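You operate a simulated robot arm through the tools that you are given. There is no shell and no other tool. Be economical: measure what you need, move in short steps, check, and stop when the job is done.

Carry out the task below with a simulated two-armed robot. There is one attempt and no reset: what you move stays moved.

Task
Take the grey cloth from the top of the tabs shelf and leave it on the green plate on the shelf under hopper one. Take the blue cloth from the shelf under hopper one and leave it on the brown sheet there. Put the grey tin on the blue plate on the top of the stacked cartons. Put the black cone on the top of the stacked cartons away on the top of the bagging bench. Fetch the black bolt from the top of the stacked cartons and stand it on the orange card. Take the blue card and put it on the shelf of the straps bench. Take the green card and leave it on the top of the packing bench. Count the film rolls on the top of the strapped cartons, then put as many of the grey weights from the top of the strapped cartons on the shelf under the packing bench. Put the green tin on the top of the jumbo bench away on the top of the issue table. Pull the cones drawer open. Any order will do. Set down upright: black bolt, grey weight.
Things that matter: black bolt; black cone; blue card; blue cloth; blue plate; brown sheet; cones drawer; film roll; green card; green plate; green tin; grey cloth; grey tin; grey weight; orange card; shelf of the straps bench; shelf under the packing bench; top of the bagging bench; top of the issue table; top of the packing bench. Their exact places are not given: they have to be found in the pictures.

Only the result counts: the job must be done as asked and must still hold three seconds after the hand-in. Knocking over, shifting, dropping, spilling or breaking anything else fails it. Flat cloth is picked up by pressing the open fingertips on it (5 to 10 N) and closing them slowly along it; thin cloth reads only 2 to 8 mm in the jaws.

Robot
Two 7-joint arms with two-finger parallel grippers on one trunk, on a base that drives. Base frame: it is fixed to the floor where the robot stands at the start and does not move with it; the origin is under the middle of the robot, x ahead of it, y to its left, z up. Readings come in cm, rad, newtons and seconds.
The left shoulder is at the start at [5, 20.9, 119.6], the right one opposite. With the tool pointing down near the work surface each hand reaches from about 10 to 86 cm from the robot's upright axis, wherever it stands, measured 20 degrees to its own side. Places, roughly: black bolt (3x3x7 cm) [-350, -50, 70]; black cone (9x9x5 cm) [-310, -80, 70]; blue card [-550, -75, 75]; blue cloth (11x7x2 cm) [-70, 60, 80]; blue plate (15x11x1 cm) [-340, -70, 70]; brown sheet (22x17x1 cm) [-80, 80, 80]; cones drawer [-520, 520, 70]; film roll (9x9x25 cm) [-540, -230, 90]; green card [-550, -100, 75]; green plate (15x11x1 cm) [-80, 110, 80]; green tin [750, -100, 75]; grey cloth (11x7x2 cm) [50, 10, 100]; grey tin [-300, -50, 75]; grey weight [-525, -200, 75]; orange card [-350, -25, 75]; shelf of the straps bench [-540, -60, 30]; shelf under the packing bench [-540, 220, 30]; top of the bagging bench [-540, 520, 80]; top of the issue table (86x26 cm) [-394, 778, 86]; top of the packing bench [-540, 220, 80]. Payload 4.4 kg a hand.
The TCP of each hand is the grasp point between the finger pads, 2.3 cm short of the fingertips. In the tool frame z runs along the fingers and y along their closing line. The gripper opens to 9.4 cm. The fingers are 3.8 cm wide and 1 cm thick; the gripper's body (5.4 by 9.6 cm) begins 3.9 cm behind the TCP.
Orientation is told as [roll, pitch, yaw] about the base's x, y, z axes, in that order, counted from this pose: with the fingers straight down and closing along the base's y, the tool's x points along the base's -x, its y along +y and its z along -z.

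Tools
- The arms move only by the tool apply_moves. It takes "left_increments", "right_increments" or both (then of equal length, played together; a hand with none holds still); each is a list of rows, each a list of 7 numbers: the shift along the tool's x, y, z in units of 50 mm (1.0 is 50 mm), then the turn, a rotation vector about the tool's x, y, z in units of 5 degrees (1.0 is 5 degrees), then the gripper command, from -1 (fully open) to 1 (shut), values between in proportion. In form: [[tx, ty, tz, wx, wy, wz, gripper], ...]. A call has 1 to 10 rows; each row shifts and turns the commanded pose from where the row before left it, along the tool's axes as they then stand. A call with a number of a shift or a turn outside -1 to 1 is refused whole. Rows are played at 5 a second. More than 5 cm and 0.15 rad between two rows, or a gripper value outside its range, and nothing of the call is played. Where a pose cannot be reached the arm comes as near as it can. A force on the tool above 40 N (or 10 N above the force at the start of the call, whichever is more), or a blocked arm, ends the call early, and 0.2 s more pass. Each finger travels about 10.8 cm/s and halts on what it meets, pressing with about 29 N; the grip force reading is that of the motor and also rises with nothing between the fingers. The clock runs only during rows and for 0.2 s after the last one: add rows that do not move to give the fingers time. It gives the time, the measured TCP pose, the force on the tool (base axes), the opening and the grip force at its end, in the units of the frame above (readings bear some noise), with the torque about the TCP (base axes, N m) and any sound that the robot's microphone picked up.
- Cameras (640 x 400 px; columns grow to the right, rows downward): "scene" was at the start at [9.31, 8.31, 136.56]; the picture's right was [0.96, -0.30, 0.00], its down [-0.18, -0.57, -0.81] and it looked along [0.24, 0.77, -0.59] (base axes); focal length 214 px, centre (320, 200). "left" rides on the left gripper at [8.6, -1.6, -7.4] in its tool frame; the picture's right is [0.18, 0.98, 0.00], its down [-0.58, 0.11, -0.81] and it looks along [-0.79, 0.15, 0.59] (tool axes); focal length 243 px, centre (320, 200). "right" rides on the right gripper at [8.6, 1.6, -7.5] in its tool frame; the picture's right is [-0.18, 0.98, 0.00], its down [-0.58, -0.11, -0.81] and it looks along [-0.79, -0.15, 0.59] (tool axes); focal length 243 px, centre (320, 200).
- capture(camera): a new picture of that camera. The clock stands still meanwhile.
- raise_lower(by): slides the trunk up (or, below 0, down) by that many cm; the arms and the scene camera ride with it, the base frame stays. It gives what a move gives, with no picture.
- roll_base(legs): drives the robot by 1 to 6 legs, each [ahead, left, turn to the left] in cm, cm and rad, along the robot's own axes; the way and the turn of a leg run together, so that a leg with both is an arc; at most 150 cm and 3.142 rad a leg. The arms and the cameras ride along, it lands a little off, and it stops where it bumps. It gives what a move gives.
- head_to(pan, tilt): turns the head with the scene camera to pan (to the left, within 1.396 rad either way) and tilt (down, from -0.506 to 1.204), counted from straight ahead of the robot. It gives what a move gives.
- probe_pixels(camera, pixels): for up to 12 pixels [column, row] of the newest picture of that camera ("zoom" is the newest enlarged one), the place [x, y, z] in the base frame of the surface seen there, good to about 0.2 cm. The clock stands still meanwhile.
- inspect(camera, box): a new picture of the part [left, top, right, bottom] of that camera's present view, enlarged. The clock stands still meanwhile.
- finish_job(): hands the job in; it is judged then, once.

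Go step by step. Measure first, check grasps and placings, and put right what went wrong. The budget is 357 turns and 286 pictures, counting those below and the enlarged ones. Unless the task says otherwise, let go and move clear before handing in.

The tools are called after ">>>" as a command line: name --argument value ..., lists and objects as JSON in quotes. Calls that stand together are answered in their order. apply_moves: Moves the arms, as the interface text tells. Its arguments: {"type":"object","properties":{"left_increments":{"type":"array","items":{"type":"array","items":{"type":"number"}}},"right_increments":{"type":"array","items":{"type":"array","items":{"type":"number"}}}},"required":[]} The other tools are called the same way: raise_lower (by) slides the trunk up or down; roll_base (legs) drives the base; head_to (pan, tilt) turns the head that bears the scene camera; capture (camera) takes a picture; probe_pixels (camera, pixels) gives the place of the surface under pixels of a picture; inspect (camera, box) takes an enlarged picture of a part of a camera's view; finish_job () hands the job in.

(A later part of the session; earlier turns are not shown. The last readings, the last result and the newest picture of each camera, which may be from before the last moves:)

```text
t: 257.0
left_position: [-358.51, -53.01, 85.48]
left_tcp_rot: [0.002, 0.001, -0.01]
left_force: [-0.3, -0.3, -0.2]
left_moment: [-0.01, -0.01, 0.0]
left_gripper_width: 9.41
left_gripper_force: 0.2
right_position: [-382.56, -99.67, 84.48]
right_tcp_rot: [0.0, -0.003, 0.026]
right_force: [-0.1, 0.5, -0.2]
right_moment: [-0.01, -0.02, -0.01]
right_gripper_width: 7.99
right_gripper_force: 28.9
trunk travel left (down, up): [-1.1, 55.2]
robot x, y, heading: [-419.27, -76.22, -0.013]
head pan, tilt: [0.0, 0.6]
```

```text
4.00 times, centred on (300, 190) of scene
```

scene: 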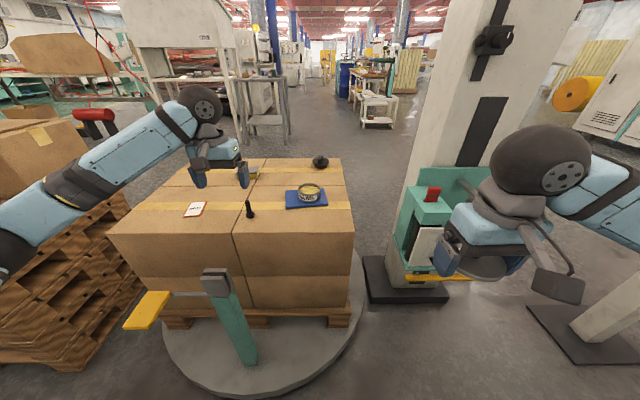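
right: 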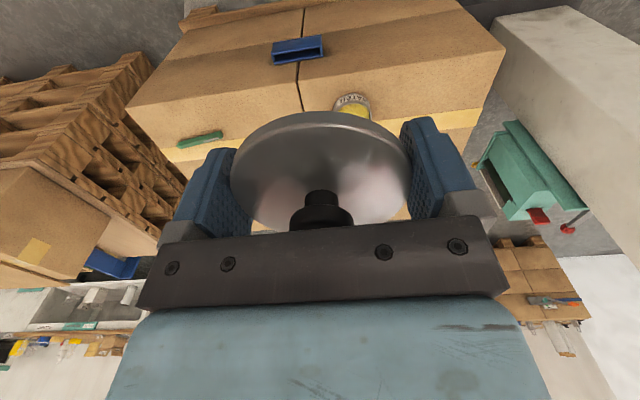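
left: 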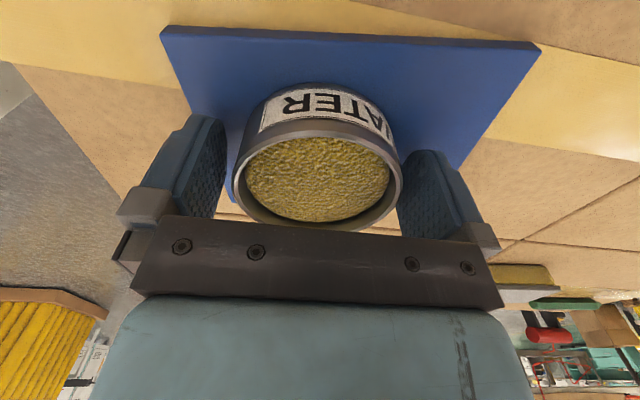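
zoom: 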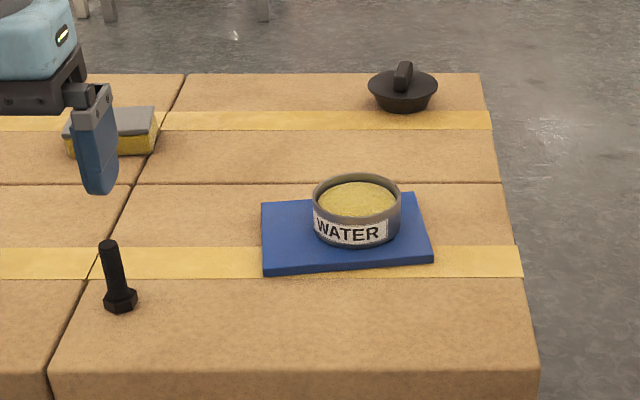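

Tin is well on the plate. Left hand is near the bolt; I'll probe the bolt and card exactly.

>>> probe_pixels --camera "zoom" --pixels '[[106, 243], [112, 268], [120, 300], [104, 302], [136, 300], [356, 200], [320, 195], [398, 200], [356, 178]]'

>>> capture --camera "left"

>>> probe_pixels --camera "scene" --pixels '[[194, 209], [183, 216], [191, 203], [206, 203], [201, 216]]'

```text
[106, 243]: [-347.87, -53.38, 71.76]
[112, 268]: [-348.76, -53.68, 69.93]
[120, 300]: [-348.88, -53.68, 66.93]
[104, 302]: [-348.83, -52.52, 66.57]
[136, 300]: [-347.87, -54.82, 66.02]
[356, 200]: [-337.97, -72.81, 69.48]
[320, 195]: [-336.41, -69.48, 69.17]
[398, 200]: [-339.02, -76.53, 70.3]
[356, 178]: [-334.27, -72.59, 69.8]
```

```text
210 pictures are left
```

left: 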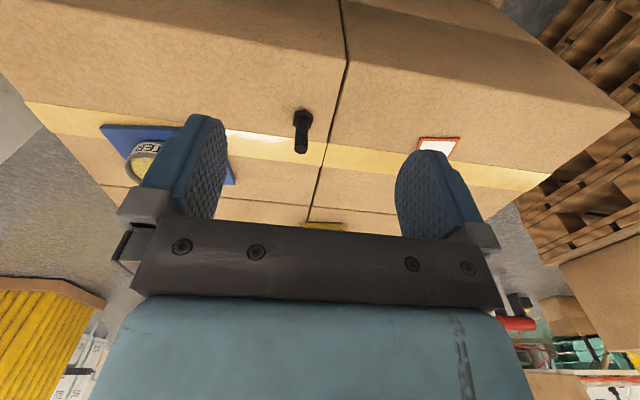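

```text
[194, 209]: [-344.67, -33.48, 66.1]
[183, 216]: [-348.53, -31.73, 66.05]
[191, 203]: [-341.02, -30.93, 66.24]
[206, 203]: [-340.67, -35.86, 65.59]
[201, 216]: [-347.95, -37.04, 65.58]
```

Bolt axis ≈(-348.2,-53.7); card centre ≈(-344.6,-33.7). I'll move the left hand over the bolt and lower.

>>> apply_moves --left_increments '[[-0.7, -0.05, 0, 0, 0, 0, -1], [-0.7, -0.05, 0, 0, 0, 0, -1], [-0.66, -0.04, 0, 0, 0, 0, -1], [0, 0, 0.7, 0, 0, 0, -0.5], [0, 0, 0.7, 0, 0, 0, -0.5], [0, 0, 0, 0, 0, 0, -0.5]]'

>>> capture --camera "left"

```text
t: 258.4
left_position: [-347.95, -54.24, 78.6]
left_tcp_rot: [0.001, 0.0, -0.009]
left_force: [-0.2, -0.4, 0.3]
left_moment: [-0.01, -0.04, -0.04]
left_gripper_width: 7.03
left_gripper_force: 0.1
right_position: [-382.47, -99.72, 84.51]
right_tcp_rot: [0.003, -0.002, 0.027]
right_force: [0.4, 0.0, -1.7]
right_moment: [0.03, 0.01, -0.01]
right_gripper_width: 7.99
right_gripper_force: 29.4
trunk travel left (down, up): [-1.1, 55.2]
robot x, y, heading: [-419.52, -76.08, -0.007]
head pan, tilt: [0.0, 0.6]
```

```text
209 pictures are left
```

left: 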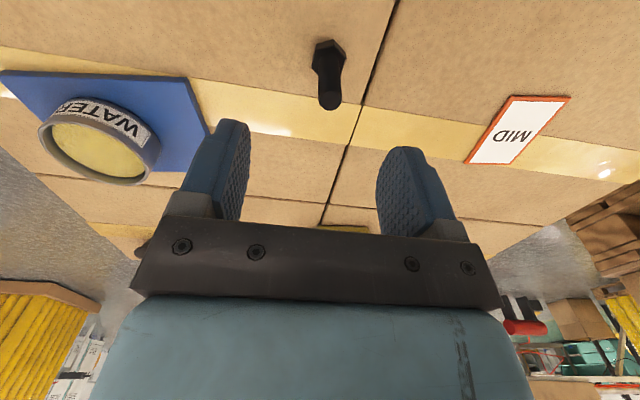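

Bolt's nearly under the TCP (0.4 cm off). I'll correct, lower to z 70.6 and grip.

>>> apply_moves --left_increments '[[0, 0.1, 0.4, 0, 0, 0, -0.5], [0, 0, 0.6, 0, 0, 0, -0.5], [0, 0, 0.6, 0, 0, 0, -0.5], [0, 0, 0, 0, 0, 0, -0.5], [0, 0, 0, 0, 0, 0, 0], [0, 0, 0, 0, 0, 0, 0.5], [0, 0, 0, 0, 0, 0, 0.8], [0, 0, 0, 0, 0, 0, 1], [0, 0, 0, 0, 0, 0, 1]]'

>>> capture --camera "left"

```text
t: 260.4
left_position: [-347.97, -53.72, 70.85]
left_tcp_rot: [-0.001, 0.002, -0.009]
left_force: [-0.6, -0.5, 0.5]
left_moment: [-0.01, 0.01, 0.03]
left_gripper_width: 1.47
left_gripper_force: 29.2
right_position: [-382.6, -99.69, 84.49]
right_tcp_rot: [0.0, -0.002, 0.026]
right_force: [-0.6, -0.2, -0.1]
right_moment: [0.02, 0.05, 0.02]
right_gripper_width: 7.99
right_gripper_force: 29.4
trunk travel left (down, up): [-1.1, 55.2]
robot x, y, heading: [-419.54, -76.14, -0.01]
head pan, tilt: [0.0, 0.6]
```

```text
208 pictures are left
```

left: 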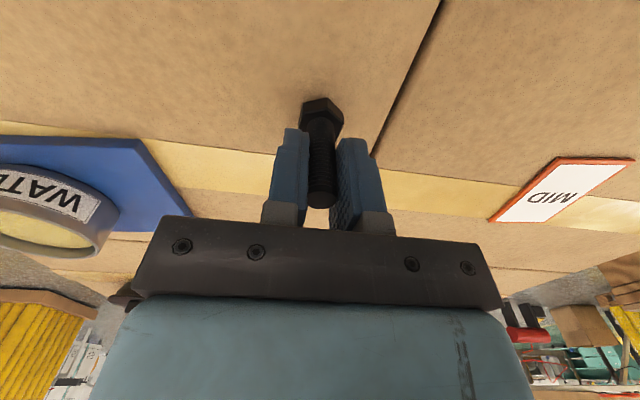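

Bolt gripped. Lift 3 cm, carry to the card and lower to contact.

>>> apply_moves --left_increments '[[0, 0, -0.6, 0, 0, 0, 1], [-0.13, 0.8, 0, 0, 0, 0, 1], [-0.13, 0.8, 0, 0, 0, 0, 1], [-0.13, 0.8, 0, 0, 0, 0, 1], [-0.13, 0.8, 0, 0, 0, 0, 1], [-0.13, 0.8, 0, 0, 0, 0, 1], [0, 0, 0, 0, 0, 0, 1]]'

>>> capture --camera "left"

>>> inspect --camera "scene" --box '[120, 130, 280, 230]'

```text
t: 262.0
left_position: [-344.7, -33.83, 73.85]
left_tcp_rot: [-0.001, 0.001, -0.008]
left_force: [-0.1, -0.1, -0.9]
left_moment: [0.0, -0.03, 0.0]
left_gripper_width: 1.45
left_gripper_force: 28.6
right_position: [-382.5, -99.67, 84.52]
right_tcp_rot: [0.0, -0.002, 0.025]
right_force: [-0.4, -0.2, -0.8]
right_moment: [-0.03, -0.01, 0.0]
right_gripper_width: 7.99
right_gripper_force: 28.7
trunk travel left (down, up): [-1.1, 55.2]
robot x, y, heading: [-419.5, -76.06, -0.012]
head pan, tilt: [0.0, 0.6]
```

```text
207 pictures are left
```

left: 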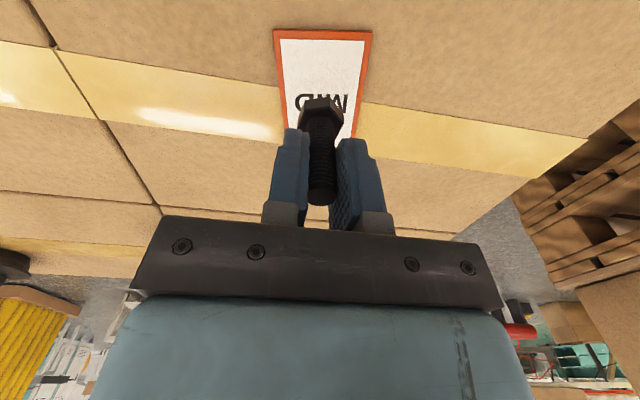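

```text
4.00 times, centred on (200, 180) of scene
```

zoom: 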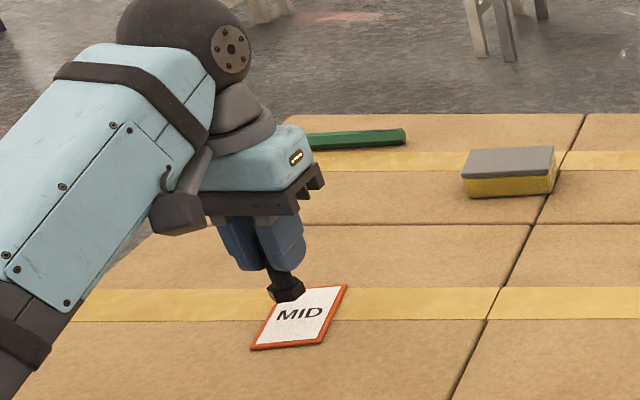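

Bolt is above the card. I'll lower 2.5 cm and release.

>>> apply_moves --left_increments '[[0, 0, 0.25, 0, 0, 0, 1], [0, 0, 0.26, 0, 0, 0, 1], [0, 0, 0, 0, 0, 0, 1]]'

>>> capture --camera "left"

```text
t: 262.8
left_position: [-344.57, -33.71, 71.34]
left_tcp_rot: [-0.001, 0.001, -0.008]
left_force: [-0.4, 0.0, -0.7]
left_moment: [-0.05, -0.01, 0.0]
left_gripper_width: 1.44
left_gripper_force: 29.0
right_position: [-382.49, -99.65, 84.47]
right_tcp_rot: [0.002, -0.002, 0.025]
right_force: [0.1, -0.2, 0.0]
right_moment: [0.02, 0.02, 0.0]
right_gripper_width: 7.96
right_gripper_force: 28.8
trunk travel left (down, up): [-1.1, 55.2]
robot x, y, heading: [-419.59, -76.16, -0.009]
head pan, tilt: [0.0, 0.6]
```

```text
205 pictures are left
```

left: 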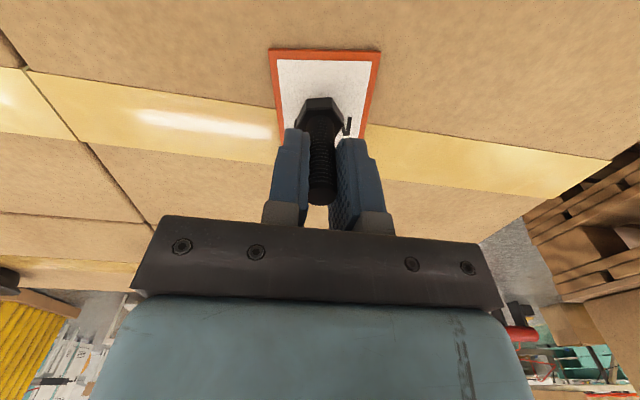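

On the card. I'll ease down 1 mm and open slowly, then rise.

>>> apply_moves --left_increments '[[0, 0, 0.02, 0, 0, 0, 1], [0, 0, 0, 0, 0, 0, 0.6], [0, 0, 0, 0, 0, 0, 0.4], [0, 0, 0, 0, 0, 0, 0.1], [0, 0, 0, 0, 0, 0, -0.3], [0, 0, -0.5, 0, 0, 0, -0.3], [0, 0, -0.9, 0, 0, 0, -0.3], [0, 0, -0.9, 0, 0, 0, -0.3], [0.9, 0, 0, 0, 0, 0, -0.5], [0.9, 0, 0, 0, 0, 0, -0.5]]'

>>> apply_moves --left_increments '[[0.9, 0.3, 0, 0, 0, 0, -0.5], [0.9, 0.3, 0, 0, 0, 0, -0.5], [0.9, 0.3, 0, 0, 0, 0, -0.5]]'

>>> inspect --camera "scene" --box '[120, 130, 360, 280]'

```text
t: 265.0
left_position: [-353.68, -33.8, 82.78]
left_tcp_rot: [0.0, 0.003, -0.011]
left_force: [1.1, 0.0, -1.9]
left_moment: [-0.01, -0.01, -0.01]
left_gripper_width: 7.06
left_gripper_force: 0.1
right_position: [-382.45, -99.63, 84.48]
right_tcp_rot: [0.0, -0.002, 0.028]
right_force: [-0.1, -0.1, -1.5]
right_moment: [-0.03, -0.02, -0.01]
right_gripper_width: 8.0
right_gripper_force: 29.3
trunk travel left (down, up): [-1.1, 55.2]
robot x, y, heading: [-419.59, -76.11, -0.009]
head pan, tilt: [0.0, 0.6]
```

```text
t: 265.8
left_position: [-367.06, -29.39, 82.92]
left_tcp_rot: [0.001, 0.001, -0.01]
left_force: [-0.1, -0.7, -0.4]
left_moment: [-0.01, -0.02, 0.01]
left_gripper_width: 7.06
left_gripper_force: 0.0
right_position: [-382.58, -99.6, 84.55]
right_tcp_rot: [0.0, -0.002, 0.026]
right_force: [0.0, 0.0, -0.1]
right_moment: [-0.01, 0.03, 0.01]
right_gripper_width: 7.99
right_gripper_force: 29.0
trunk travel left (down, up): [-1.1, 55.2]
robot x, y, heading: [-419.77, -76.2, -0.008]
head pan, tilt: [0.0, 0.6]
```

```text
2.67 times, centred on (240, 205) of scene
```

zoom: 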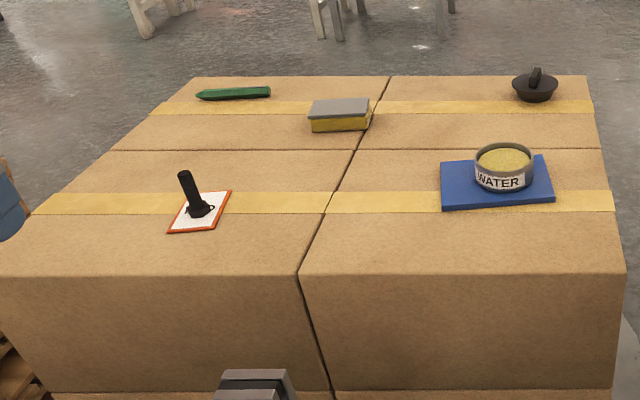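

Bolt stands on the card. Now the lid: right hand to above the tin at (-338.2,-72.7).

>>> apply_moves --right_increments '[[-0.8, 0.47, 0, 0, 0, 0, 1], [-0.8, 0.47, 0, 0, 0, 0, 1], [-0.8, 0.47, 0, 0, 0, 0, 1], [-0.8, 0.47, 0, 0, 0, 0, 1], [-0.8, 0.47, 0, 0, 0, 0, 1], [-0.8, 0.47, 0, 0, 0, 0, 1], [-0.8, 0.47, 0, 0, 0, 0, 1], [-0.8, 0.47, 0, 0, 0, 0, 1]]'

>>> apply_moves --right_increments '[[-0.867, 0.467, 0, 0, 0, 0, 1], [-0.867, 0.467, 0, 0, 0, 0, 1], [-0.867, 0.467, 0, 0, 0, 0, 1], [0, 0, 0.8, 0, 0, 0, 1], [0, 0, 0, 0, 0, 0, 1]]'

>>> inspect --camera "scene" --box '[220, 120, 380, 220]'

>>> capture --camera "right"

```text
t: 267.6
left_position: [-366.98, -29.54, 83.0]
left_tcp_rot: [0.0, 0.0, -0.008]
left_force: [0.1, 0.5, 0.9]
left_moment: [-0.02, -0.02, 0.0]
left_gripper_width: 7.06
left_gripper_force: 0.0
right_position: [-350.77, -79.96, 84.45]
right_tcp_rot: [-0.001, -0.001, 0.026]
right_force: [0.5, 0.0, -0.8]
right_moment: [-0.02, -0.01, 0.02]
right_gripper_width: 7.99
right_gripper_force: 29.1
trunk travel left (down, up): [-1.1, 55.2]
robot x, y, heading: [-419.8, -76.24, -0.003]
head pan, tilt: [0.0, 0.6]
```

```text
t: 268.8
left_position: [-366.98, -29.34, 82.99]
left_tcp_rot: [-0.001, 0.0, -0.008]
left_force: [0.8, 0.1, 0.3]
left_moment: [-0.02, 0.01, -0.01]
left_gripper_width: 7.07
left_gripper_force: 0.1
right_position: [-339.39, -73.15, 80.71]
right_tcp_rot: [0.002, -0.002, 0.026]
right_force: [0.4, 0.3, -0.7]
right_moment: [0.01, 0.02, 0.01]
right_gripper_width: 8.0
right_gripper_force: 28.6
right hand out of reach, approached as far as the arm can: row 3
trunk travel left (down, up): [-1.1, 55.2]
robot x, y, heading: [-419.3, -76.1, -0.008]
head pan, tilt: [0.0, 0.6]
```

```text
4.00 times, centred on (300, 170) of scene
```

zoom: 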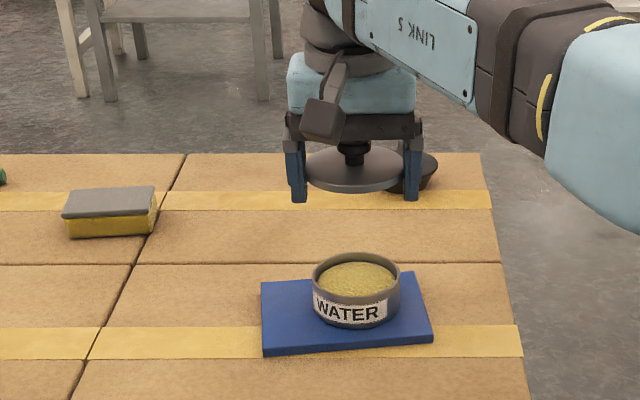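

```text
202 pictures are left
```

right: 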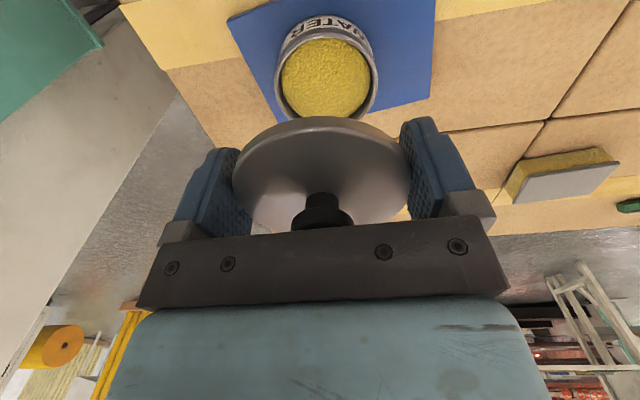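

Right arm is at its reach limit, 1.2 cm short. I'll move the base 5 cm ahead and re-measure.

>>> roll_base --legs '[[5, 0, 0]]'

>>> apply_moves --right_increments '[[0, 0, 0, 0, 0, 0, 1]]'

>>> capture --camera "right"

>>> probe_pixels --camera "right" --pixels '[[325, 30], [325, 75], [290, 60], [365, 60], [330, 20]]'

```text
t: 269.7
left_position: [-362.04, -29.6, 82.87]
left_tcp_rot: [0.001, 0.0, -0.011]
left_force: [-0.4, -0.1, 0.7]
left_moment: [-0.02, 0.03, -0.01]
left_gripper_width: 7.05
left_gripper_force: 0.0
right_position: [-334.43, -73.22, 80.64]
right_tcp_rot: [0.0, -0.002, 0.024]
right_force: [-0.6, 0.1, -0.6]
right_moment: [0.01, -0.01, -0.04]
right_gripper_width: 7.98
right_gripper_force: 29.2
trunk travel left (down, up): [-1.1, 55.2]
robot x, y, heading: [-414.47, -76.04, -0.008]
head pan, tilt: [0.0, 0.6]
```

```text
t: 270.1
left_position: [-361.91, -29.47, 82.89]
left_tcp_rot: [0.001, -0.001, -0.012]
left_force: [-0.1, -0.3, -0.3]
left_moment: [-0.03, 0.01, -0.01]
left_gripper_width: 7.04
left_gripper_force: 0.1
right_position: [-334.47, -73.18, 80.62]
right_tcp_rot: [0.001, -0.001, 0.025]
right_force: [1.0, 0.3, 0.3]
right_moment: [-0.01, 0.0, -0.03]
right_gripper_width: 7.97
right_gripper_force: 29.3
trunk travel left (down, up): [-1.1, 55.2]
robot x, y, heading: [-414.52, -76.11, -0.008]
head pan, tilt: [0.0, 0.6]
```

```text
201 pictures are left
```

right: 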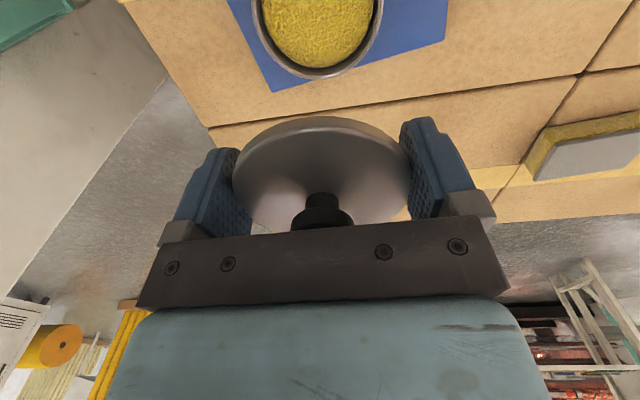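

```text
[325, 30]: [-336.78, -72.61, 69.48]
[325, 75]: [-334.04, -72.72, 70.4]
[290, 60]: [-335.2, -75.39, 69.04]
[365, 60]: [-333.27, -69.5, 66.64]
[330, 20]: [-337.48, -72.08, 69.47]
```

I'll probe more rim points for a precise circle.

>>> probe_pixels --camera "right" --pixels '[[256, 20], [378, 20], [265, 40], [370, 40], [275, 55], [300, 72], [350, 66], [262, 2], [376, 2]]'

```text
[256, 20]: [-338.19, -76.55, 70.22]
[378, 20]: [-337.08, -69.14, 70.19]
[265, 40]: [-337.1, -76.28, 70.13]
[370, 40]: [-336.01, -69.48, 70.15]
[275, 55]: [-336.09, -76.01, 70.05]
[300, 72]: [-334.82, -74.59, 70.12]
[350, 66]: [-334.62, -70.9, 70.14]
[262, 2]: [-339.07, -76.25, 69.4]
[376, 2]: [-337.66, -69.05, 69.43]
```

Rim centre ≈(-337.85,-72.75). I'll shift the lid over it and lower to just above.

>>> apply_moves --right_increments '[[0.66, 0.106, 0, 0, 0, 0, 1], [0, 0, 0.7, 0, 0, 0, 1], [0, 0, 0.7, 0, 0, 0, 1], [0, 0, 0, 0, 0, 0, 1]]'

>>> inspect --camera "scene" --box '[240, 130, 360, 205]'

>>> capture --camera "right"

```text
t: 271.1
left_position: [-361.95, -29.48, 82.91]
left_tcp_rot: [0.001, 0.0, -0.01]
left_force: [-0.4, -0.8, -0.4]
left_moment: [0.02, 0.02, 0.06]
left_gripper_width: 7.06
left_gripper_force: 0.1
right_position: [-337.74, -72.94, 73.41]
right_tcp_rot: [0.002, -0.001, 0.024]
right_force: [0.0, 0.0, -0.1]
right_moment: [-0.02, -0.02, 0.02]
right_gripper_width: 7.99
right_gripper_force: 29.0
trunk travel left (down, up): [-1.1, 55.2]
robot x, y, heading: [-414.85, -75.99, -0.011]
head pan, tilt: [0.0, 0.6]
```

```text
5.33 times, centred on (300, 168) of scene
```

zoom: 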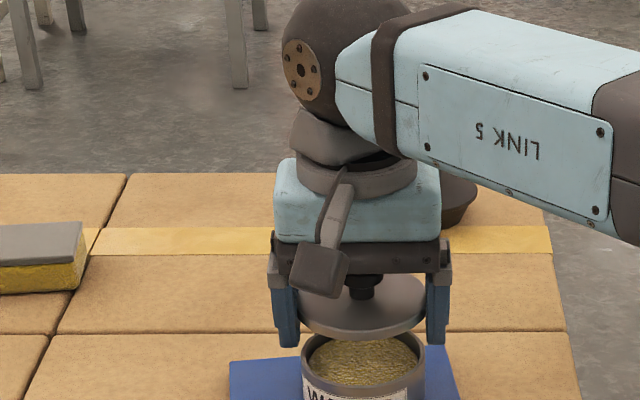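

```text
199 pictures are left
```

right: 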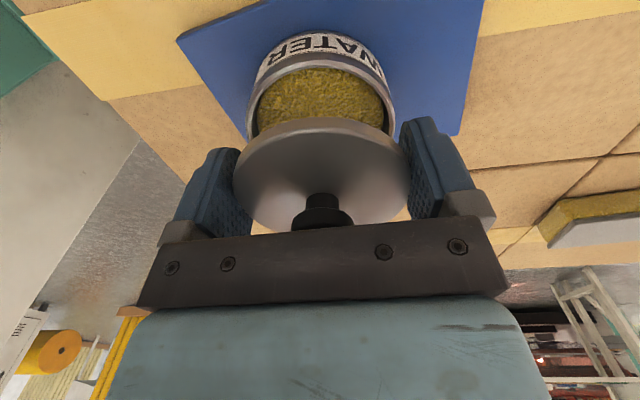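

I'll verify lid-to-tin alignment by probing both rims in the right picture.

>>> probe_pixels --camera "right" --pixels '[[320, 122], [240, 170], [405, 165], [270, 133], [370, 130], [320, 200], [320, 66], [250, 108], [392, 105], [262, 85], [380, 80]]'

```text
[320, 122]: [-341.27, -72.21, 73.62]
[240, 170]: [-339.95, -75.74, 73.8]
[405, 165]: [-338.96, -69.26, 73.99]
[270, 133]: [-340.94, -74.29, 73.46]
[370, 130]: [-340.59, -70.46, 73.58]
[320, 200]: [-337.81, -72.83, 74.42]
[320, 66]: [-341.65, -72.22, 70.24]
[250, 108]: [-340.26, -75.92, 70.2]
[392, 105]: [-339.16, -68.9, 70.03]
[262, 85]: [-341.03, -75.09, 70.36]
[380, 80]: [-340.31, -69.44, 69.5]
```

Lid is ~0.4 cm too far forward. I'll correct, lower gently and press with limited force.

>>> apply_moves --right_increments '[[0.08, 0, 0, 0, 0, 0, 1], [0, 0, 0.25, 0, 0, 0, 1], [0, 0, 0.15, 0, 0, 0, 1], [0, 0, 0, 0, 0, 0, 1]]'

>>> capture --camera "right"

```text
t: 272.1
left_position: [-361.95, -29.43, 82.95]
left_tcp_rot: [0.0, 0.0, -0.01]
left_force: [-0.3, -0.1, -1.1]
left_moment: [-0.01, 0.03, 0.0]
left_gripper_width: 7.04
left_gripper_force: 0.1
right_position: [-338.14, -72.74, 71.7]
right_tcp_rot: [0.002, -0.001, 0.024]
right_force: [1.0, 0.0, 0.7]
right_moment: [-0.02, -0.01, 0.0]
right_gripper_width: 8.0
right_gripper_force: 29.1
trunk travel left (down, up): [-1.1, 55.2]
robot x, y, heading: [-414.58, -76.19, -0.013]
head pan, tilt: [0.0, 0.6]
```

```text
198 pictures are left
```

right: 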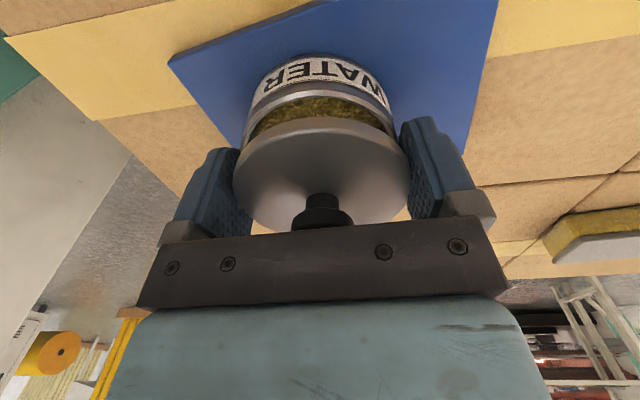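

Aligned. Continue down in small steps, watching force.

>>> apply_moves --right_increments '[[0, 0, 0.1, 0, 0, 0, 1], [0, 0, 0.08, 0, 0, 0, 1], [0, 0, 0.06, 0, 0, 0, 1], [0, 0, 0.04, 0, 0, 0, 1], [0, 0, 0, 0, 0, 0, 1]]'

>>> capture --camera "right"

```text
t: 273.3
left_position: [-362.06, -29.46, 83.0]
left_tcp_rot: [0.001, 0.0, -0.013]
left_force: [1.0, -0.8, -0.4]
left_moment: [0.0, 0.04, -0.01]
left_gripper_width: 7.05
left_gripper_force: 0.0
right_position: [-338.15, -72.76, 70.29]
right_tcp_rot: [-0.001, -0.001, 0.026]
right_force: [-0.3, -0.1, -0.3]
right_moment: [-0.01, 0.04, -0.01]
right_gripper_width: 7.99
right_gripper_force: 28.9
trunk travel left (down, up): [-1.1, 55.2]
robot x, y, heading: [-414.24, -76.4, -0.013]
head pan, tilt: [0.0, 0.6]
```

```text
197 pictures are left
```

right: 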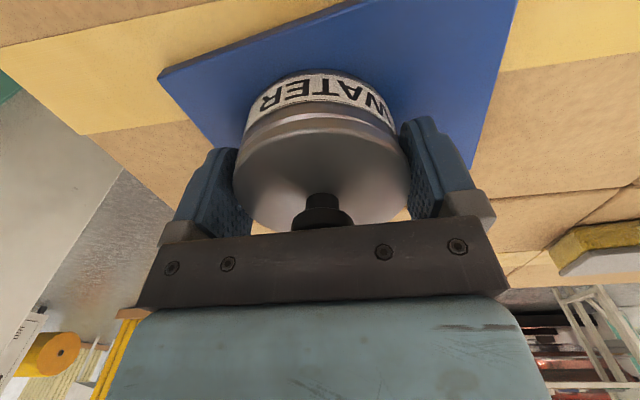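

Lid nearly on, no contact force yet. I'll press a few more millimetres.

>>> apply_moves --right_increments '[[0, 0, 0.04, 0, 0, 0, 1], [0, 0, 0.03, 0, 0, 0, 1], [0, 0, 0, 0, 0, 0, 1]]'

>>> apply_moves --right_increments '[[0, 0, 0.04, 0, 0, 0, 1], [0, 0, 0.04, 0, 0, 0, 1], [0, 0, 0, 0, 0, 0, 1]]'

>>> capture --camera "right"

```text
t: 274.1
left_position: [-362.05, -29.51, 83.08]
left_tcp_rot: [-0.001, -0.004, -0.01]
left_force: [-0.3, 0.3, 1.0]
left_moment: [0.0, 0.04, 0.02]
left_gripper_width: 7.05
left_gripper_force: 0.0
right_position: [-338.03, -72.72, 70.28]
right_tcp_rot: [0.002, -0.005, 0.024]
right_force: [4.6, 0.4, 19.7]
right_moment: [-0.27, 0.05, 0.0]
right_gripper_width: 8.01
right_gripper_force: 28.4
trunk travel left (down, up): [-1.1, 55.2]
robot x, y, heading: [-414.31, -76.07, -0.011]
head pan, tilt: [0.0, 0.6]
```

```text
t: 274.9
left_position: [-362.31, -29.53, 83.27]
left_tcp_rot: [-0.001, -0.007, -0.011]
left_force: [-0.9, -0.1, 0.2]
left_moment: [0.03, 0.0, 0.01]
left_gripper_width: 7.03
left_gripper_force: 0.0
right_position: [-338.26, -72.8, 70.17]
right_tcp_rot: [0.002, -0.011, 0.025]
right_force: [1.2, 0.1, 39.2]
right_moment: [-0.02, -0.22, -0.04]
right_gripper_width: 7.99
right_gripper_force: 29.6
trunk travel left (down, up): [-1.1, 55.2]
robot x, y, heading: [-414.66, -75.79, -0.012]
head pan, tilt: [0.0, 0.6]
```

```text
196 pictures are left
```

right: 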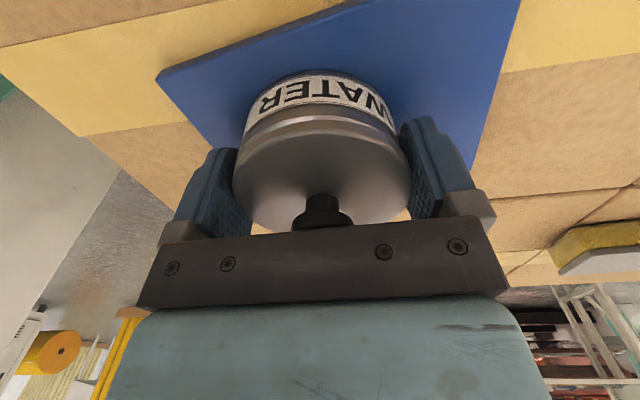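

Lid is seated (39 N press). I'll relieve the press, open, and rise.

>>> apply_moves --right_increments '[[0, 0, -0.13, 0, 0, 0, 1], [0, 0, 0, 0, 0, 0, 0], [0, 0, 0, 0, 0, 0, -0.6], [0, 0, 0, 0, 0, 0, -1], [0, 0, 0, 0, 0, 0, -1], [0, 0, -0.5, 0, 0, 0, -1], [0, 0, -0.9, 0, 0, 0, -1], [0, 0, -0.9, 0, 0, 0, -1], [0.9, 0, 0, 0, 0, 0, -1], [0.9, 0, 0, 0, 0, 0, -1]]'

>>> apply_moves --right_increments '[[0.9, -0.2, 0, 0, 0, 0, -1], [0.9, -0.2, 0, 0, 0, 0, -1], [0.9, -0.2, 0, 0, 0, 0, -1], [0.9, -0.2, 0, 0, 0, 0, -1]]'

>>> inspect --camera "scene" --box '[120, 130, 360, 280]'

```text
t: 277.1
left_position: [-362.04, -29.55, 82.96]
left_tcp_rot: [0.0, 0.0, -0.01]
left_force: [-0.6, 0.3, 0.3]
left_moment: [0.01, 0.01, 0.01]
left_gripper_width: 7.08
left_gripper_force: 0.0
right_position: [-347.05, -73.14, 81.84]
right_tcp_rot: [0.001, -0.002, 0.024]
right_force: [-0.1, 0.3, -0.4]
right_moment: [0.0, 0.0, 0.0]
right_gripper_width: 9.41
right_gripper_force: 0.0
trunk travel left (down, up): [-1.1, 55.2]
robot x, y, heading: [-414.67, -76.01, -0.01]
head pan, tilt: [0.0, 0.6]
heard: snap
```

```text
t: 278.1
left_position: [-361.95, -29.54, 83.07]
left_tcp_rot: [-0.001, 0.001, -0.009]
left_force: [0.4, 0.6, -1.3]
left_moment: [-0.04, -0.01, 0.0]
left_gripper_width: 7.08
left_gripper_force: 0.1
right_position: [-364.81, -77.91, 81.7]
right_tcp_rot: [0.0, -0.002, 0.024]
right_force: [-0.2, 0.1, -0.1]
right_moment: [-0.01, 0.0, 0.0]
right_gripper_width: 9.38
right_gripper_force: 0.1
trunk travel left (down, up): [-1.1, 55.2]
robot x, y, heading: [-414.78, -76.01, -0.009]
head pan, tilt: [0.0, 0.6]
```

```text
2.67 times, centred on (240, 205) of scene
```

zoom: 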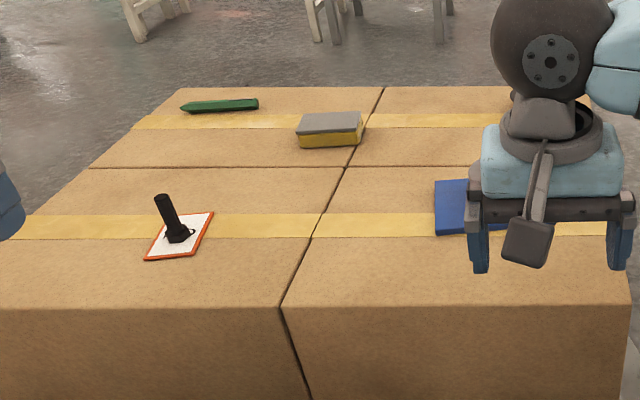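

A snap was heard on release; I'll move the hand aside and check the lid.

>>> apply_moves --right_increments '[[0.7, -0.7, 0, 0, 0, 0, -1], [0.7, -0.7, 0, 0, 0, 0, -1]]'

>>> inspect --camera "scene" --box '[240, 150, 360, 225]'

```text
t: 278.7
left_position: [-362.13, -29.49, 82.95]
left_tcp_rot: [0.0, 0.001, -0.01]
left_force: [-0.5, 0.4, 0.5]
left_moment: [0.0, -0.01, -0.02]
left_gripper_width: 7.05
left_gripper_force: 0.0
right_position: [-372.1, -84.77, 81.75]
right_tcp_rot: [0.001, -0.001, 0.024]
right_force: [-0.1, 0.5, -0.3]
right_moment: [-0.01, 0.01, 0.0]
right_gripper_width: 9.4
right_gripper_force: 0.1
trunk travel left (down, up): [-1.1, 55.2]
robot x, y, heading: [-414.6, -76.0, -0.014]
head pan, tilt: [0.0, 0.6]
```

```text
5.33 times, centred on (300, 188) of scene
```

zoom: 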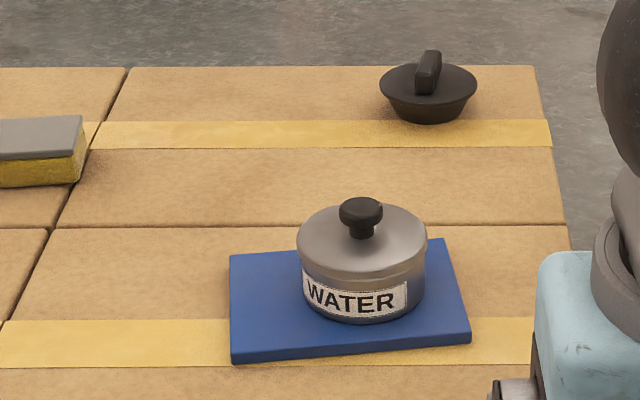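

Tin closed on the plate, bolt on the card. Next the straps bench behind me: I'll retract hands, raise, back off a little and turn around.

>>> apply_moves --left_increments '[[0.9, 0, -0.3, 0, 0, 0, -1], [0.9, 0, -0.3, 0, 0, 0, -1], [0.9, 0, -0.3, 0, 0, 0, -1], [0.9, 0, -0.3, 0, 0, 0, -1], [0.9, 0, -0.3, 0, 0, 0, -1]]' --right_increments '[[0.3, -0.3, -0.3, 0, 0, 0, -1], [0.3, -0.3, -0.3, 0, 0, 0, -1], [0.3, -0.3, -0.3, 0, 0, 0, -1], [0, -0.3, -0.3, 0, 0, 0, -1], [0, 0, 0, 0, 0, 0, -1]]'

>>> raise_lower --by 30

>>> roll_base --legs '[[-25, 0, 0], [0, 0, 1.57], [0, 0, 1.57]]'

>>> head_to --pan 0.4 --tilt 0.6

>>> capture --camera "scene"

```text
t: 279.9
left_position: [-384.49, -29.15, 90.1]
left_tcp_rot: [-0.001, -0.001, -0.01]
left_force: [0.2, -0.6, 0.5]
left_moment: [0.01, -0.04, -0.02]
left_gripper_width: 9.37
left_gripper_force: 0.1
right_position: [-376.34, -90.84, 87.62]
right_tcp_rot: [0.002, -0.001, 0.025]
right_force: [-1.6, -0.4, -0.6]
right_moment: [-0.02, 0.02, -0.01]
right_gripper_width: 9.38
right_gripper_force: 0.1
trunk travel left (down, up): [-1.1, 55.2]
robot x, y, heading: [-414.41, -75.87, -0.01]
head pan, tilt: [0.0, 0.6]
```

```text
t: 282.9
left_position: [-384.5, -29.24, 120.08]
left_tcp_rot: [-0.001, 0.0, -0.011]
left_force: [-0.6, -0.4, -0.1]
left_moment: [0.0, 0.03, 0.04]
left_gripper_width: 9.4
left_gripper_force: 0.1
right_position: [-376.36, -90.79, 117.56]
right_tcp_rot: [0.001, -0.001, 0.024]
right_force: [-0.6, 0.0, 0.7]
right_moment: [0.0, -0.01, 0.02]
right_gripper_width: 9.42
right_gripper_force: 0.0
trunk travel left (down, up): [-31.1, 25.2]
robot x, y, heading: [-414.39, -76.02, -0.017]
head pan, tilt: [0.0, 0.6]
```

```text
t: 292.6
left_position: [-464.29, -125.7, 119.96]
left_tcp_rot: [0.0, 0.0, -3.041]
left_force: [-0.6, -0.3, -0.1]
left_moment: [0.01, 0.01, -0.01]
left_gripper_width: 9.43
left_gripper_force: 0.0
right_position: [-479.27, -65.47, 117.59]
right_tcp_rot: [0.002, -0.001, -3.003]
right_force: [0.1, 0.6, 0.3]
right_moment: [0.02, 0.0, 0.01]
right_gripper_width: 9.41
right_gripper_force: 0.1
trunk travel left (down, up): [-31.1, 25.2]
robot x, y, heading: [-439.94, -75.64, -3.041]
head pan, tilt: [0.0, 0.6]
```

```text
t: 293.5
left_position: [-464.27, -125.71, 120.16]
left_tcp_rot: [-0.001, -0.001, -3.039]
left_force: [0.3, 0.4, 0.4]
left_moment: [0.03, 0.0, 0.0]
left_gripper_width: 9.41
left_gripper_force: 0.1
right_position: [-479.17, -65.45, 117.62]
right_tcp_rot: [0.003, -0.001, -3.003]
right_force: [0.4, 0.0, -0.1]
right_moment: [-0.02, -0.04, 0.0]
right_gripper_width: 9.41
right_gripper_force: 0.1
trunk travel left (down, up): [-31.1, 25.2]
robot x, y, heading: [-439.58, -75.73, -3.042]
head pan, tilt: [0.4, 0.6]
```

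```text
193 pictures are left
```

scene: 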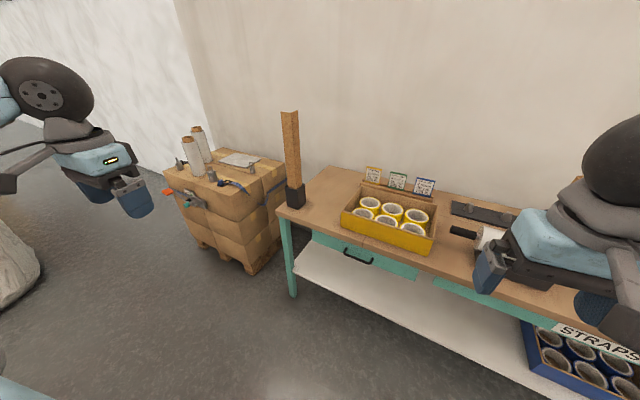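

Cards stand behind the yellow box (374..424,180); strapped cartons at left with film rolls. Zooming on both.

>>> inspect --camera "scene" --box '[330, 150, 490, 250]'

>>> probe_pixels --camera "zoom" --pixels '[[376, 150], [376, 120], [355, 165], [400, 165], [272, 125], [250, 140], [290, 145], [176, 100], [200, 180], [420, 260], [60, 250], [272, 155]]'

>>> inspect --camera "scene" --box '[140, 110, 320, 222]'

```text
4.00 times, centred on (410, 200) of scene
```

zoom: 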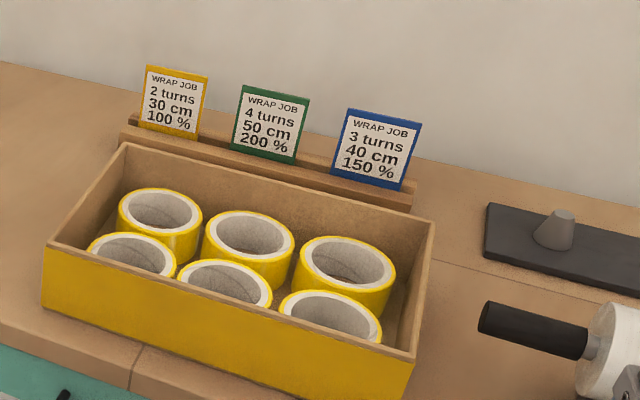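

```text
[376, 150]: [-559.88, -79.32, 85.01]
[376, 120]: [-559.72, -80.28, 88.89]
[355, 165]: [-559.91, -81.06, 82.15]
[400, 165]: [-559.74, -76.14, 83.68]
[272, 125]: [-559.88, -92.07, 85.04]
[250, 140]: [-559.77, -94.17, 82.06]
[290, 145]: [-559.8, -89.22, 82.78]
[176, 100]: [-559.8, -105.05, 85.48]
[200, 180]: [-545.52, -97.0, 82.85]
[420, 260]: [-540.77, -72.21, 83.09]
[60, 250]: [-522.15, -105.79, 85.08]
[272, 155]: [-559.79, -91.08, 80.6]
```

```text
3.56 times, centred on (230, 166) of scene
```

zoom: 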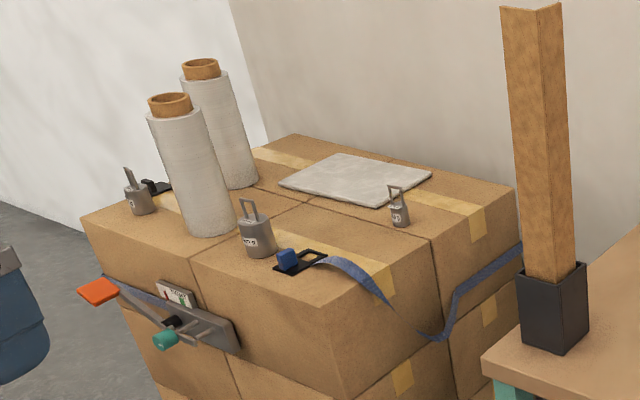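

Two film rolls and three weights are visible; cards stand at x≈-559.8 (blue y≈-79, green y≈-91.7). I need my base footprint to know how near I can go; I'll look straight down.

>>> head_to --pan 0.0 --tilt 1.2

>>> capture --camera "scene"

```text
t: 294.5
left_position: [-464.3, -125.66, 120.12]
left_tcp_rot: [0.0, 0.0, -3.039]
left_force: [0.2, -0.1, -0.4]
left_moment: [0.02, -0.01, 0.02]
left_gripper_width: 9.37
left_gripper_force: 0.1
right_position: [-479.13, -65.41, 117.59]
right_tcp_rot: [0.001, -0.002, -3.004]
right_force: [-0.2, 0.4, -0.7]
right_moment: [-0.02, -0.01, -0.02]
right_gripper_width: 9.4
right_gripper_force: 0.0
trunk travel left (down, up): [-31.1, 25.2]
robot x, y, heading: [-439.68, -75.83, -3.045]
head pan, tilt: [0.0, 1.201]
```

```text
190 pictures are left
```

scene: 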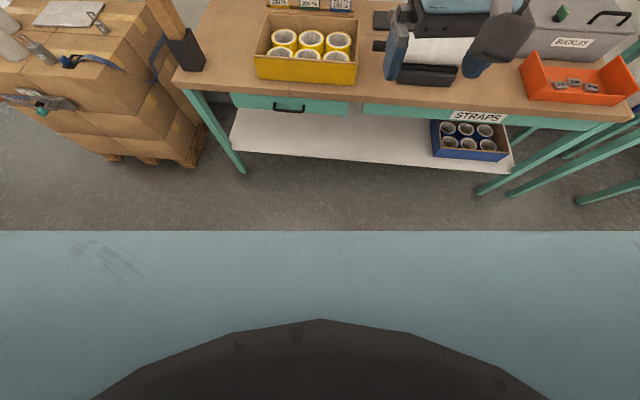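

I'll probe my own body edge, bench edges, and shelf.

>>> probe_pixels --camera "scene" --pixels '[[320, 240], [100, 240], [600, 240], [320, 300], [320, 360], [320, 225], [310, 95], [245, 170], [500, 185], [320, 155], [250, 120], [420, 60]]'

```text
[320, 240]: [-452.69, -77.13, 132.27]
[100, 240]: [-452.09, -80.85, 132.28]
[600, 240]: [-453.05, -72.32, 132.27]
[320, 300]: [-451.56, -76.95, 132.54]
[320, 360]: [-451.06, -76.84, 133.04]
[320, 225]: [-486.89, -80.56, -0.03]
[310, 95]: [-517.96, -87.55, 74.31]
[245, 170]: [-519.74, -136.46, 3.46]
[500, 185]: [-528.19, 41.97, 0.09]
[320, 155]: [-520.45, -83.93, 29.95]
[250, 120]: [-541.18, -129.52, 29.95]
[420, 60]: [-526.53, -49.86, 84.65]
```

Bench front edge is x≈-518, cards 42 cm behind it. I'll pull the left hand inward (away from the wooden post), square up and approach to x≈-476.

>>> apply_moves --left_increments '[[0, -0.9, 0, 0, 0, 0, -1], [0, -0.9, 0, 0, 0, 0, -1], [0, -0.9, 0, 0, 0, 0, -1], [0, -0.9, 0, 0, 0, 0, -1], [0, -0.9, 0, 0, 0, 0, -1]]'

>>> roll_base --legs '[[0, 0, -0.098], [20, 4, 0]]'

>>> head_to --pan 0.1 --tilt 0.7

>>> capture --camera "scene"

```text
t: 295.7
left_position: [-467.78, -103.41, 120.65]
left_tcp_rot: [0.002, 0.0, -3.038]
left_force: [0.8, 1.1, 0.9]
left_moment: [-0.03, 0.0, 0.01]
left_gripper_width: 9.38
left_gripper_force: 0.1
left hand out of reach, approached as far as the arm can: row 3, 4
right_position: [-479.19, -65.14, 117.56]
right_tcp_rot: [0.004, -0.003, -3.004]
right_force: [0.1, 1.4, 0.2]
right_moment: [-0.01, 0.0, 0.05]
right_gripper_width: 9.4
right_gripper_force: 0.0
trunk travel left (down, up): [-31.1, 25.2]
robot x, y, heading: [-439.47, -75.6, -3.039]
head pan, tilt: [0.0, 1.201]
```

```text
t: 297.8
left_position: [-490.1, -104.98, 120.47]
left_tcp_rot: [-0.001, 0.0, -3.133]
left_force: [-0.3, -0.2, -0.2]
left_moment: [-0.05, 0.03, -0.02]
left_gripper_width: 9.42
left_gripper_force: 0.1
right_position: [-498.0, -65.85, 117.69]
right_tcp_rot: [0.003, -0.002, -3.097]
right_force: [0.4, -0.2, 0.5]
right_moment: [-0.04, 0.01, 0.0]
right_gripper_width: 9.38
right_gripper_force: 0.0
trunk travel left (down, up): [-31.1, 25.2]
robot x, y, heading: [-459.5, -79.66, -3.127]
head pan, tilt: [0.0, 1.201]
```

```text
t: 298.8
left_position: [-490.13, -105.06, 120.45]
left_tcp_rot: [-0.001, -0.001, -3.134]
left_force: [0.8, 0.4, 0.1]
left_moment: [0.03, -0.02, 0.04]
left_gripper_width: 9.39
left_gripper_force: 0.1
right_position: [-498.03, -65.87, 117.56]
right_tcp_rot: [0.001, -0.002, -3.098]
right_force: [0.2, -0.2, 0.5]
right_moment: [0.0, -0.01, -0.02]
right_gripper_width: 9.41
right_gripper_force: 0.1
trunk travel left (down, up): [-31.1, 25.2]
robot x, y, heading: [-459.28, -79.98, -3.138]
head pan, tilt: [0.099, 0.7]
```

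```text
189 pictures are left
```

scene: 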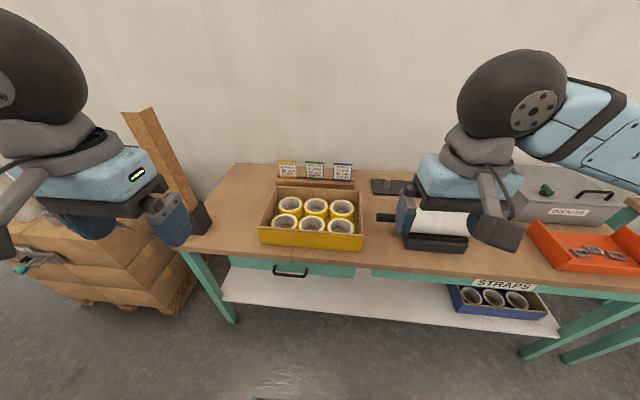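

I'll turn the right hand outward 90° so that it closes along x, and probe the post and cards.

>>> apply_moves --right_increments '[[0, 0, 0, 0, 0, 1, -1], [0, 0, 0, 0, 0, 1, -1], [0, 0, 0, 0, 0, 1, -1], [0, 0, 0, 0, 0, 1, -1], [0, 0, 0, 0, 0, 1, -1], [0, 0, 0, 0, 0, 1, -1], [0, 0, 0, 0, 0, 1, -1], [0, 0, 0, 0, 0, 1, -1], [0, 0, 0, 0, 0, 1, -1]]'

>>> apply_moves --right_increments '[[0, 0, 0, 0, 0, 1, -1], [0, 0, 0, 0, 0, 1, -1], [0, 0, 0, 0, 0, 1, -1], [0, 0, 0, 0, 0, 1, -1], [0, 0, 0, 0, 0, 1, -1], [0, 0, 0, 0, 0, 1, -1], [0, 0, 0, 0, 0, 1, -1], [0, 0, 0, 0, 0, 1, -1], [0, 0, 0, 0, 0, 0.9, -1]]'

>>> inspect --camera "scene" --box '[250, 140, 410, 240]'

>>> probe_pixels --camera "zoom" --pixels '[[370, 105], [352, 95], [410, 95], [375, 140], [258, 100], [225, 92], [290, 92], [345, 180], [380, 160], [300, 180], [345, 168]]'

>>> probe_pixels --camera "scene" --pixels '[[200, 218], [160, 140], [430, 215], [395, 218], [300, 240], [385, 187]]'

```text
t: 300.8
left_position: [-490.06, -105.2, 120.44]
left_tcp_rot: [-0.001, 0.0, -3.132]
left_force: [0.8, 0.6, 0.4]
left_moment: [-0.01, -0.04, 0.01]
left_gripper_width: 9.4
left_gripper_force: 0.0
right_position: [-497.83, -65.87, 117.58]
right_tcp_rot: [0.002, -0.002, 2.397]
right_force: [0.3, 0.8, 0.4]
right_moment: [-0.02, 0.01, -0.04]
right_gripper_width: 9.42
right_gripper_force: 0.0
trunk travel left (down, up): [-31.1, 25.2]
robot x, y, heading: [-459.29, -79.82, -3.134]
head pan, tilt: [0.099, 0.7]
```

```text
t: 302.8
left_position: [-490.1, -105.09, 120.58]
left_tcp_rot: [0.0, -0.001, -3.132]
left_force: [1.6, 0.6, -0.2]
left_moment: [-0.01, -0.02, -0.03]
left_gripper_width: 9.41
left_gripper_force: 0.1
right_position: [-497.81, -65.74, 117.59]
right_tcp_rot: [0.001, 0.001, 1.622]
right_force: [-0.1, 0.0, 1.5]
right_moment: [0.01, -0.02, 0.03]
right_gripper_width: 9.37
right_gripper_force: 0.1
trunk travel left (down, up): [-31.1, 25.2]
robot x, y, heading: [-459.36, -79.8, -3.131]
head pan, tilt: [0.099, 0.7]
```

```text
4.00 times, centred on (330, 190) of scene
```

zoom: 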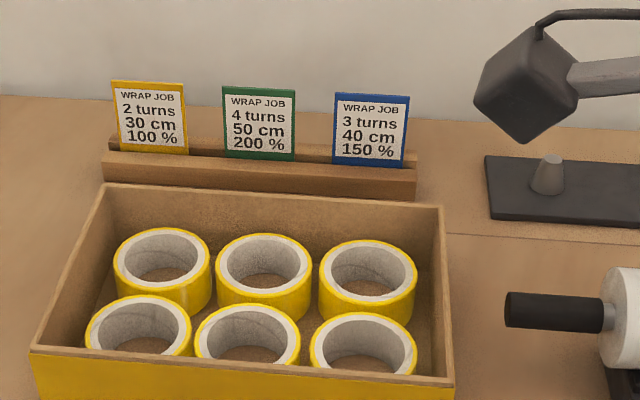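

```text
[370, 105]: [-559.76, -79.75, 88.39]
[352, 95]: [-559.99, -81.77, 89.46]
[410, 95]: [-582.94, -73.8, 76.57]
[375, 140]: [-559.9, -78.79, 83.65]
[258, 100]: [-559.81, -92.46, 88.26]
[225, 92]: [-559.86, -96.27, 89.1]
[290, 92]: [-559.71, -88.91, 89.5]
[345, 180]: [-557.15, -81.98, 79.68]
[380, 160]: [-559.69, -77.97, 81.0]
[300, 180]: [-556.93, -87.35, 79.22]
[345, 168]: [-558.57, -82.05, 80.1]
```

```text
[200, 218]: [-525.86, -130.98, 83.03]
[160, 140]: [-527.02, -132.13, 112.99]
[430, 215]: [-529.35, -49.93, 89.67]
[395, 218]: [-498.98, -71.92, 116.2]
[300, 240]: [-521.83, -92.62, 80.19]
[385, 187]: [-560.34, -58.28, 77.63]
```

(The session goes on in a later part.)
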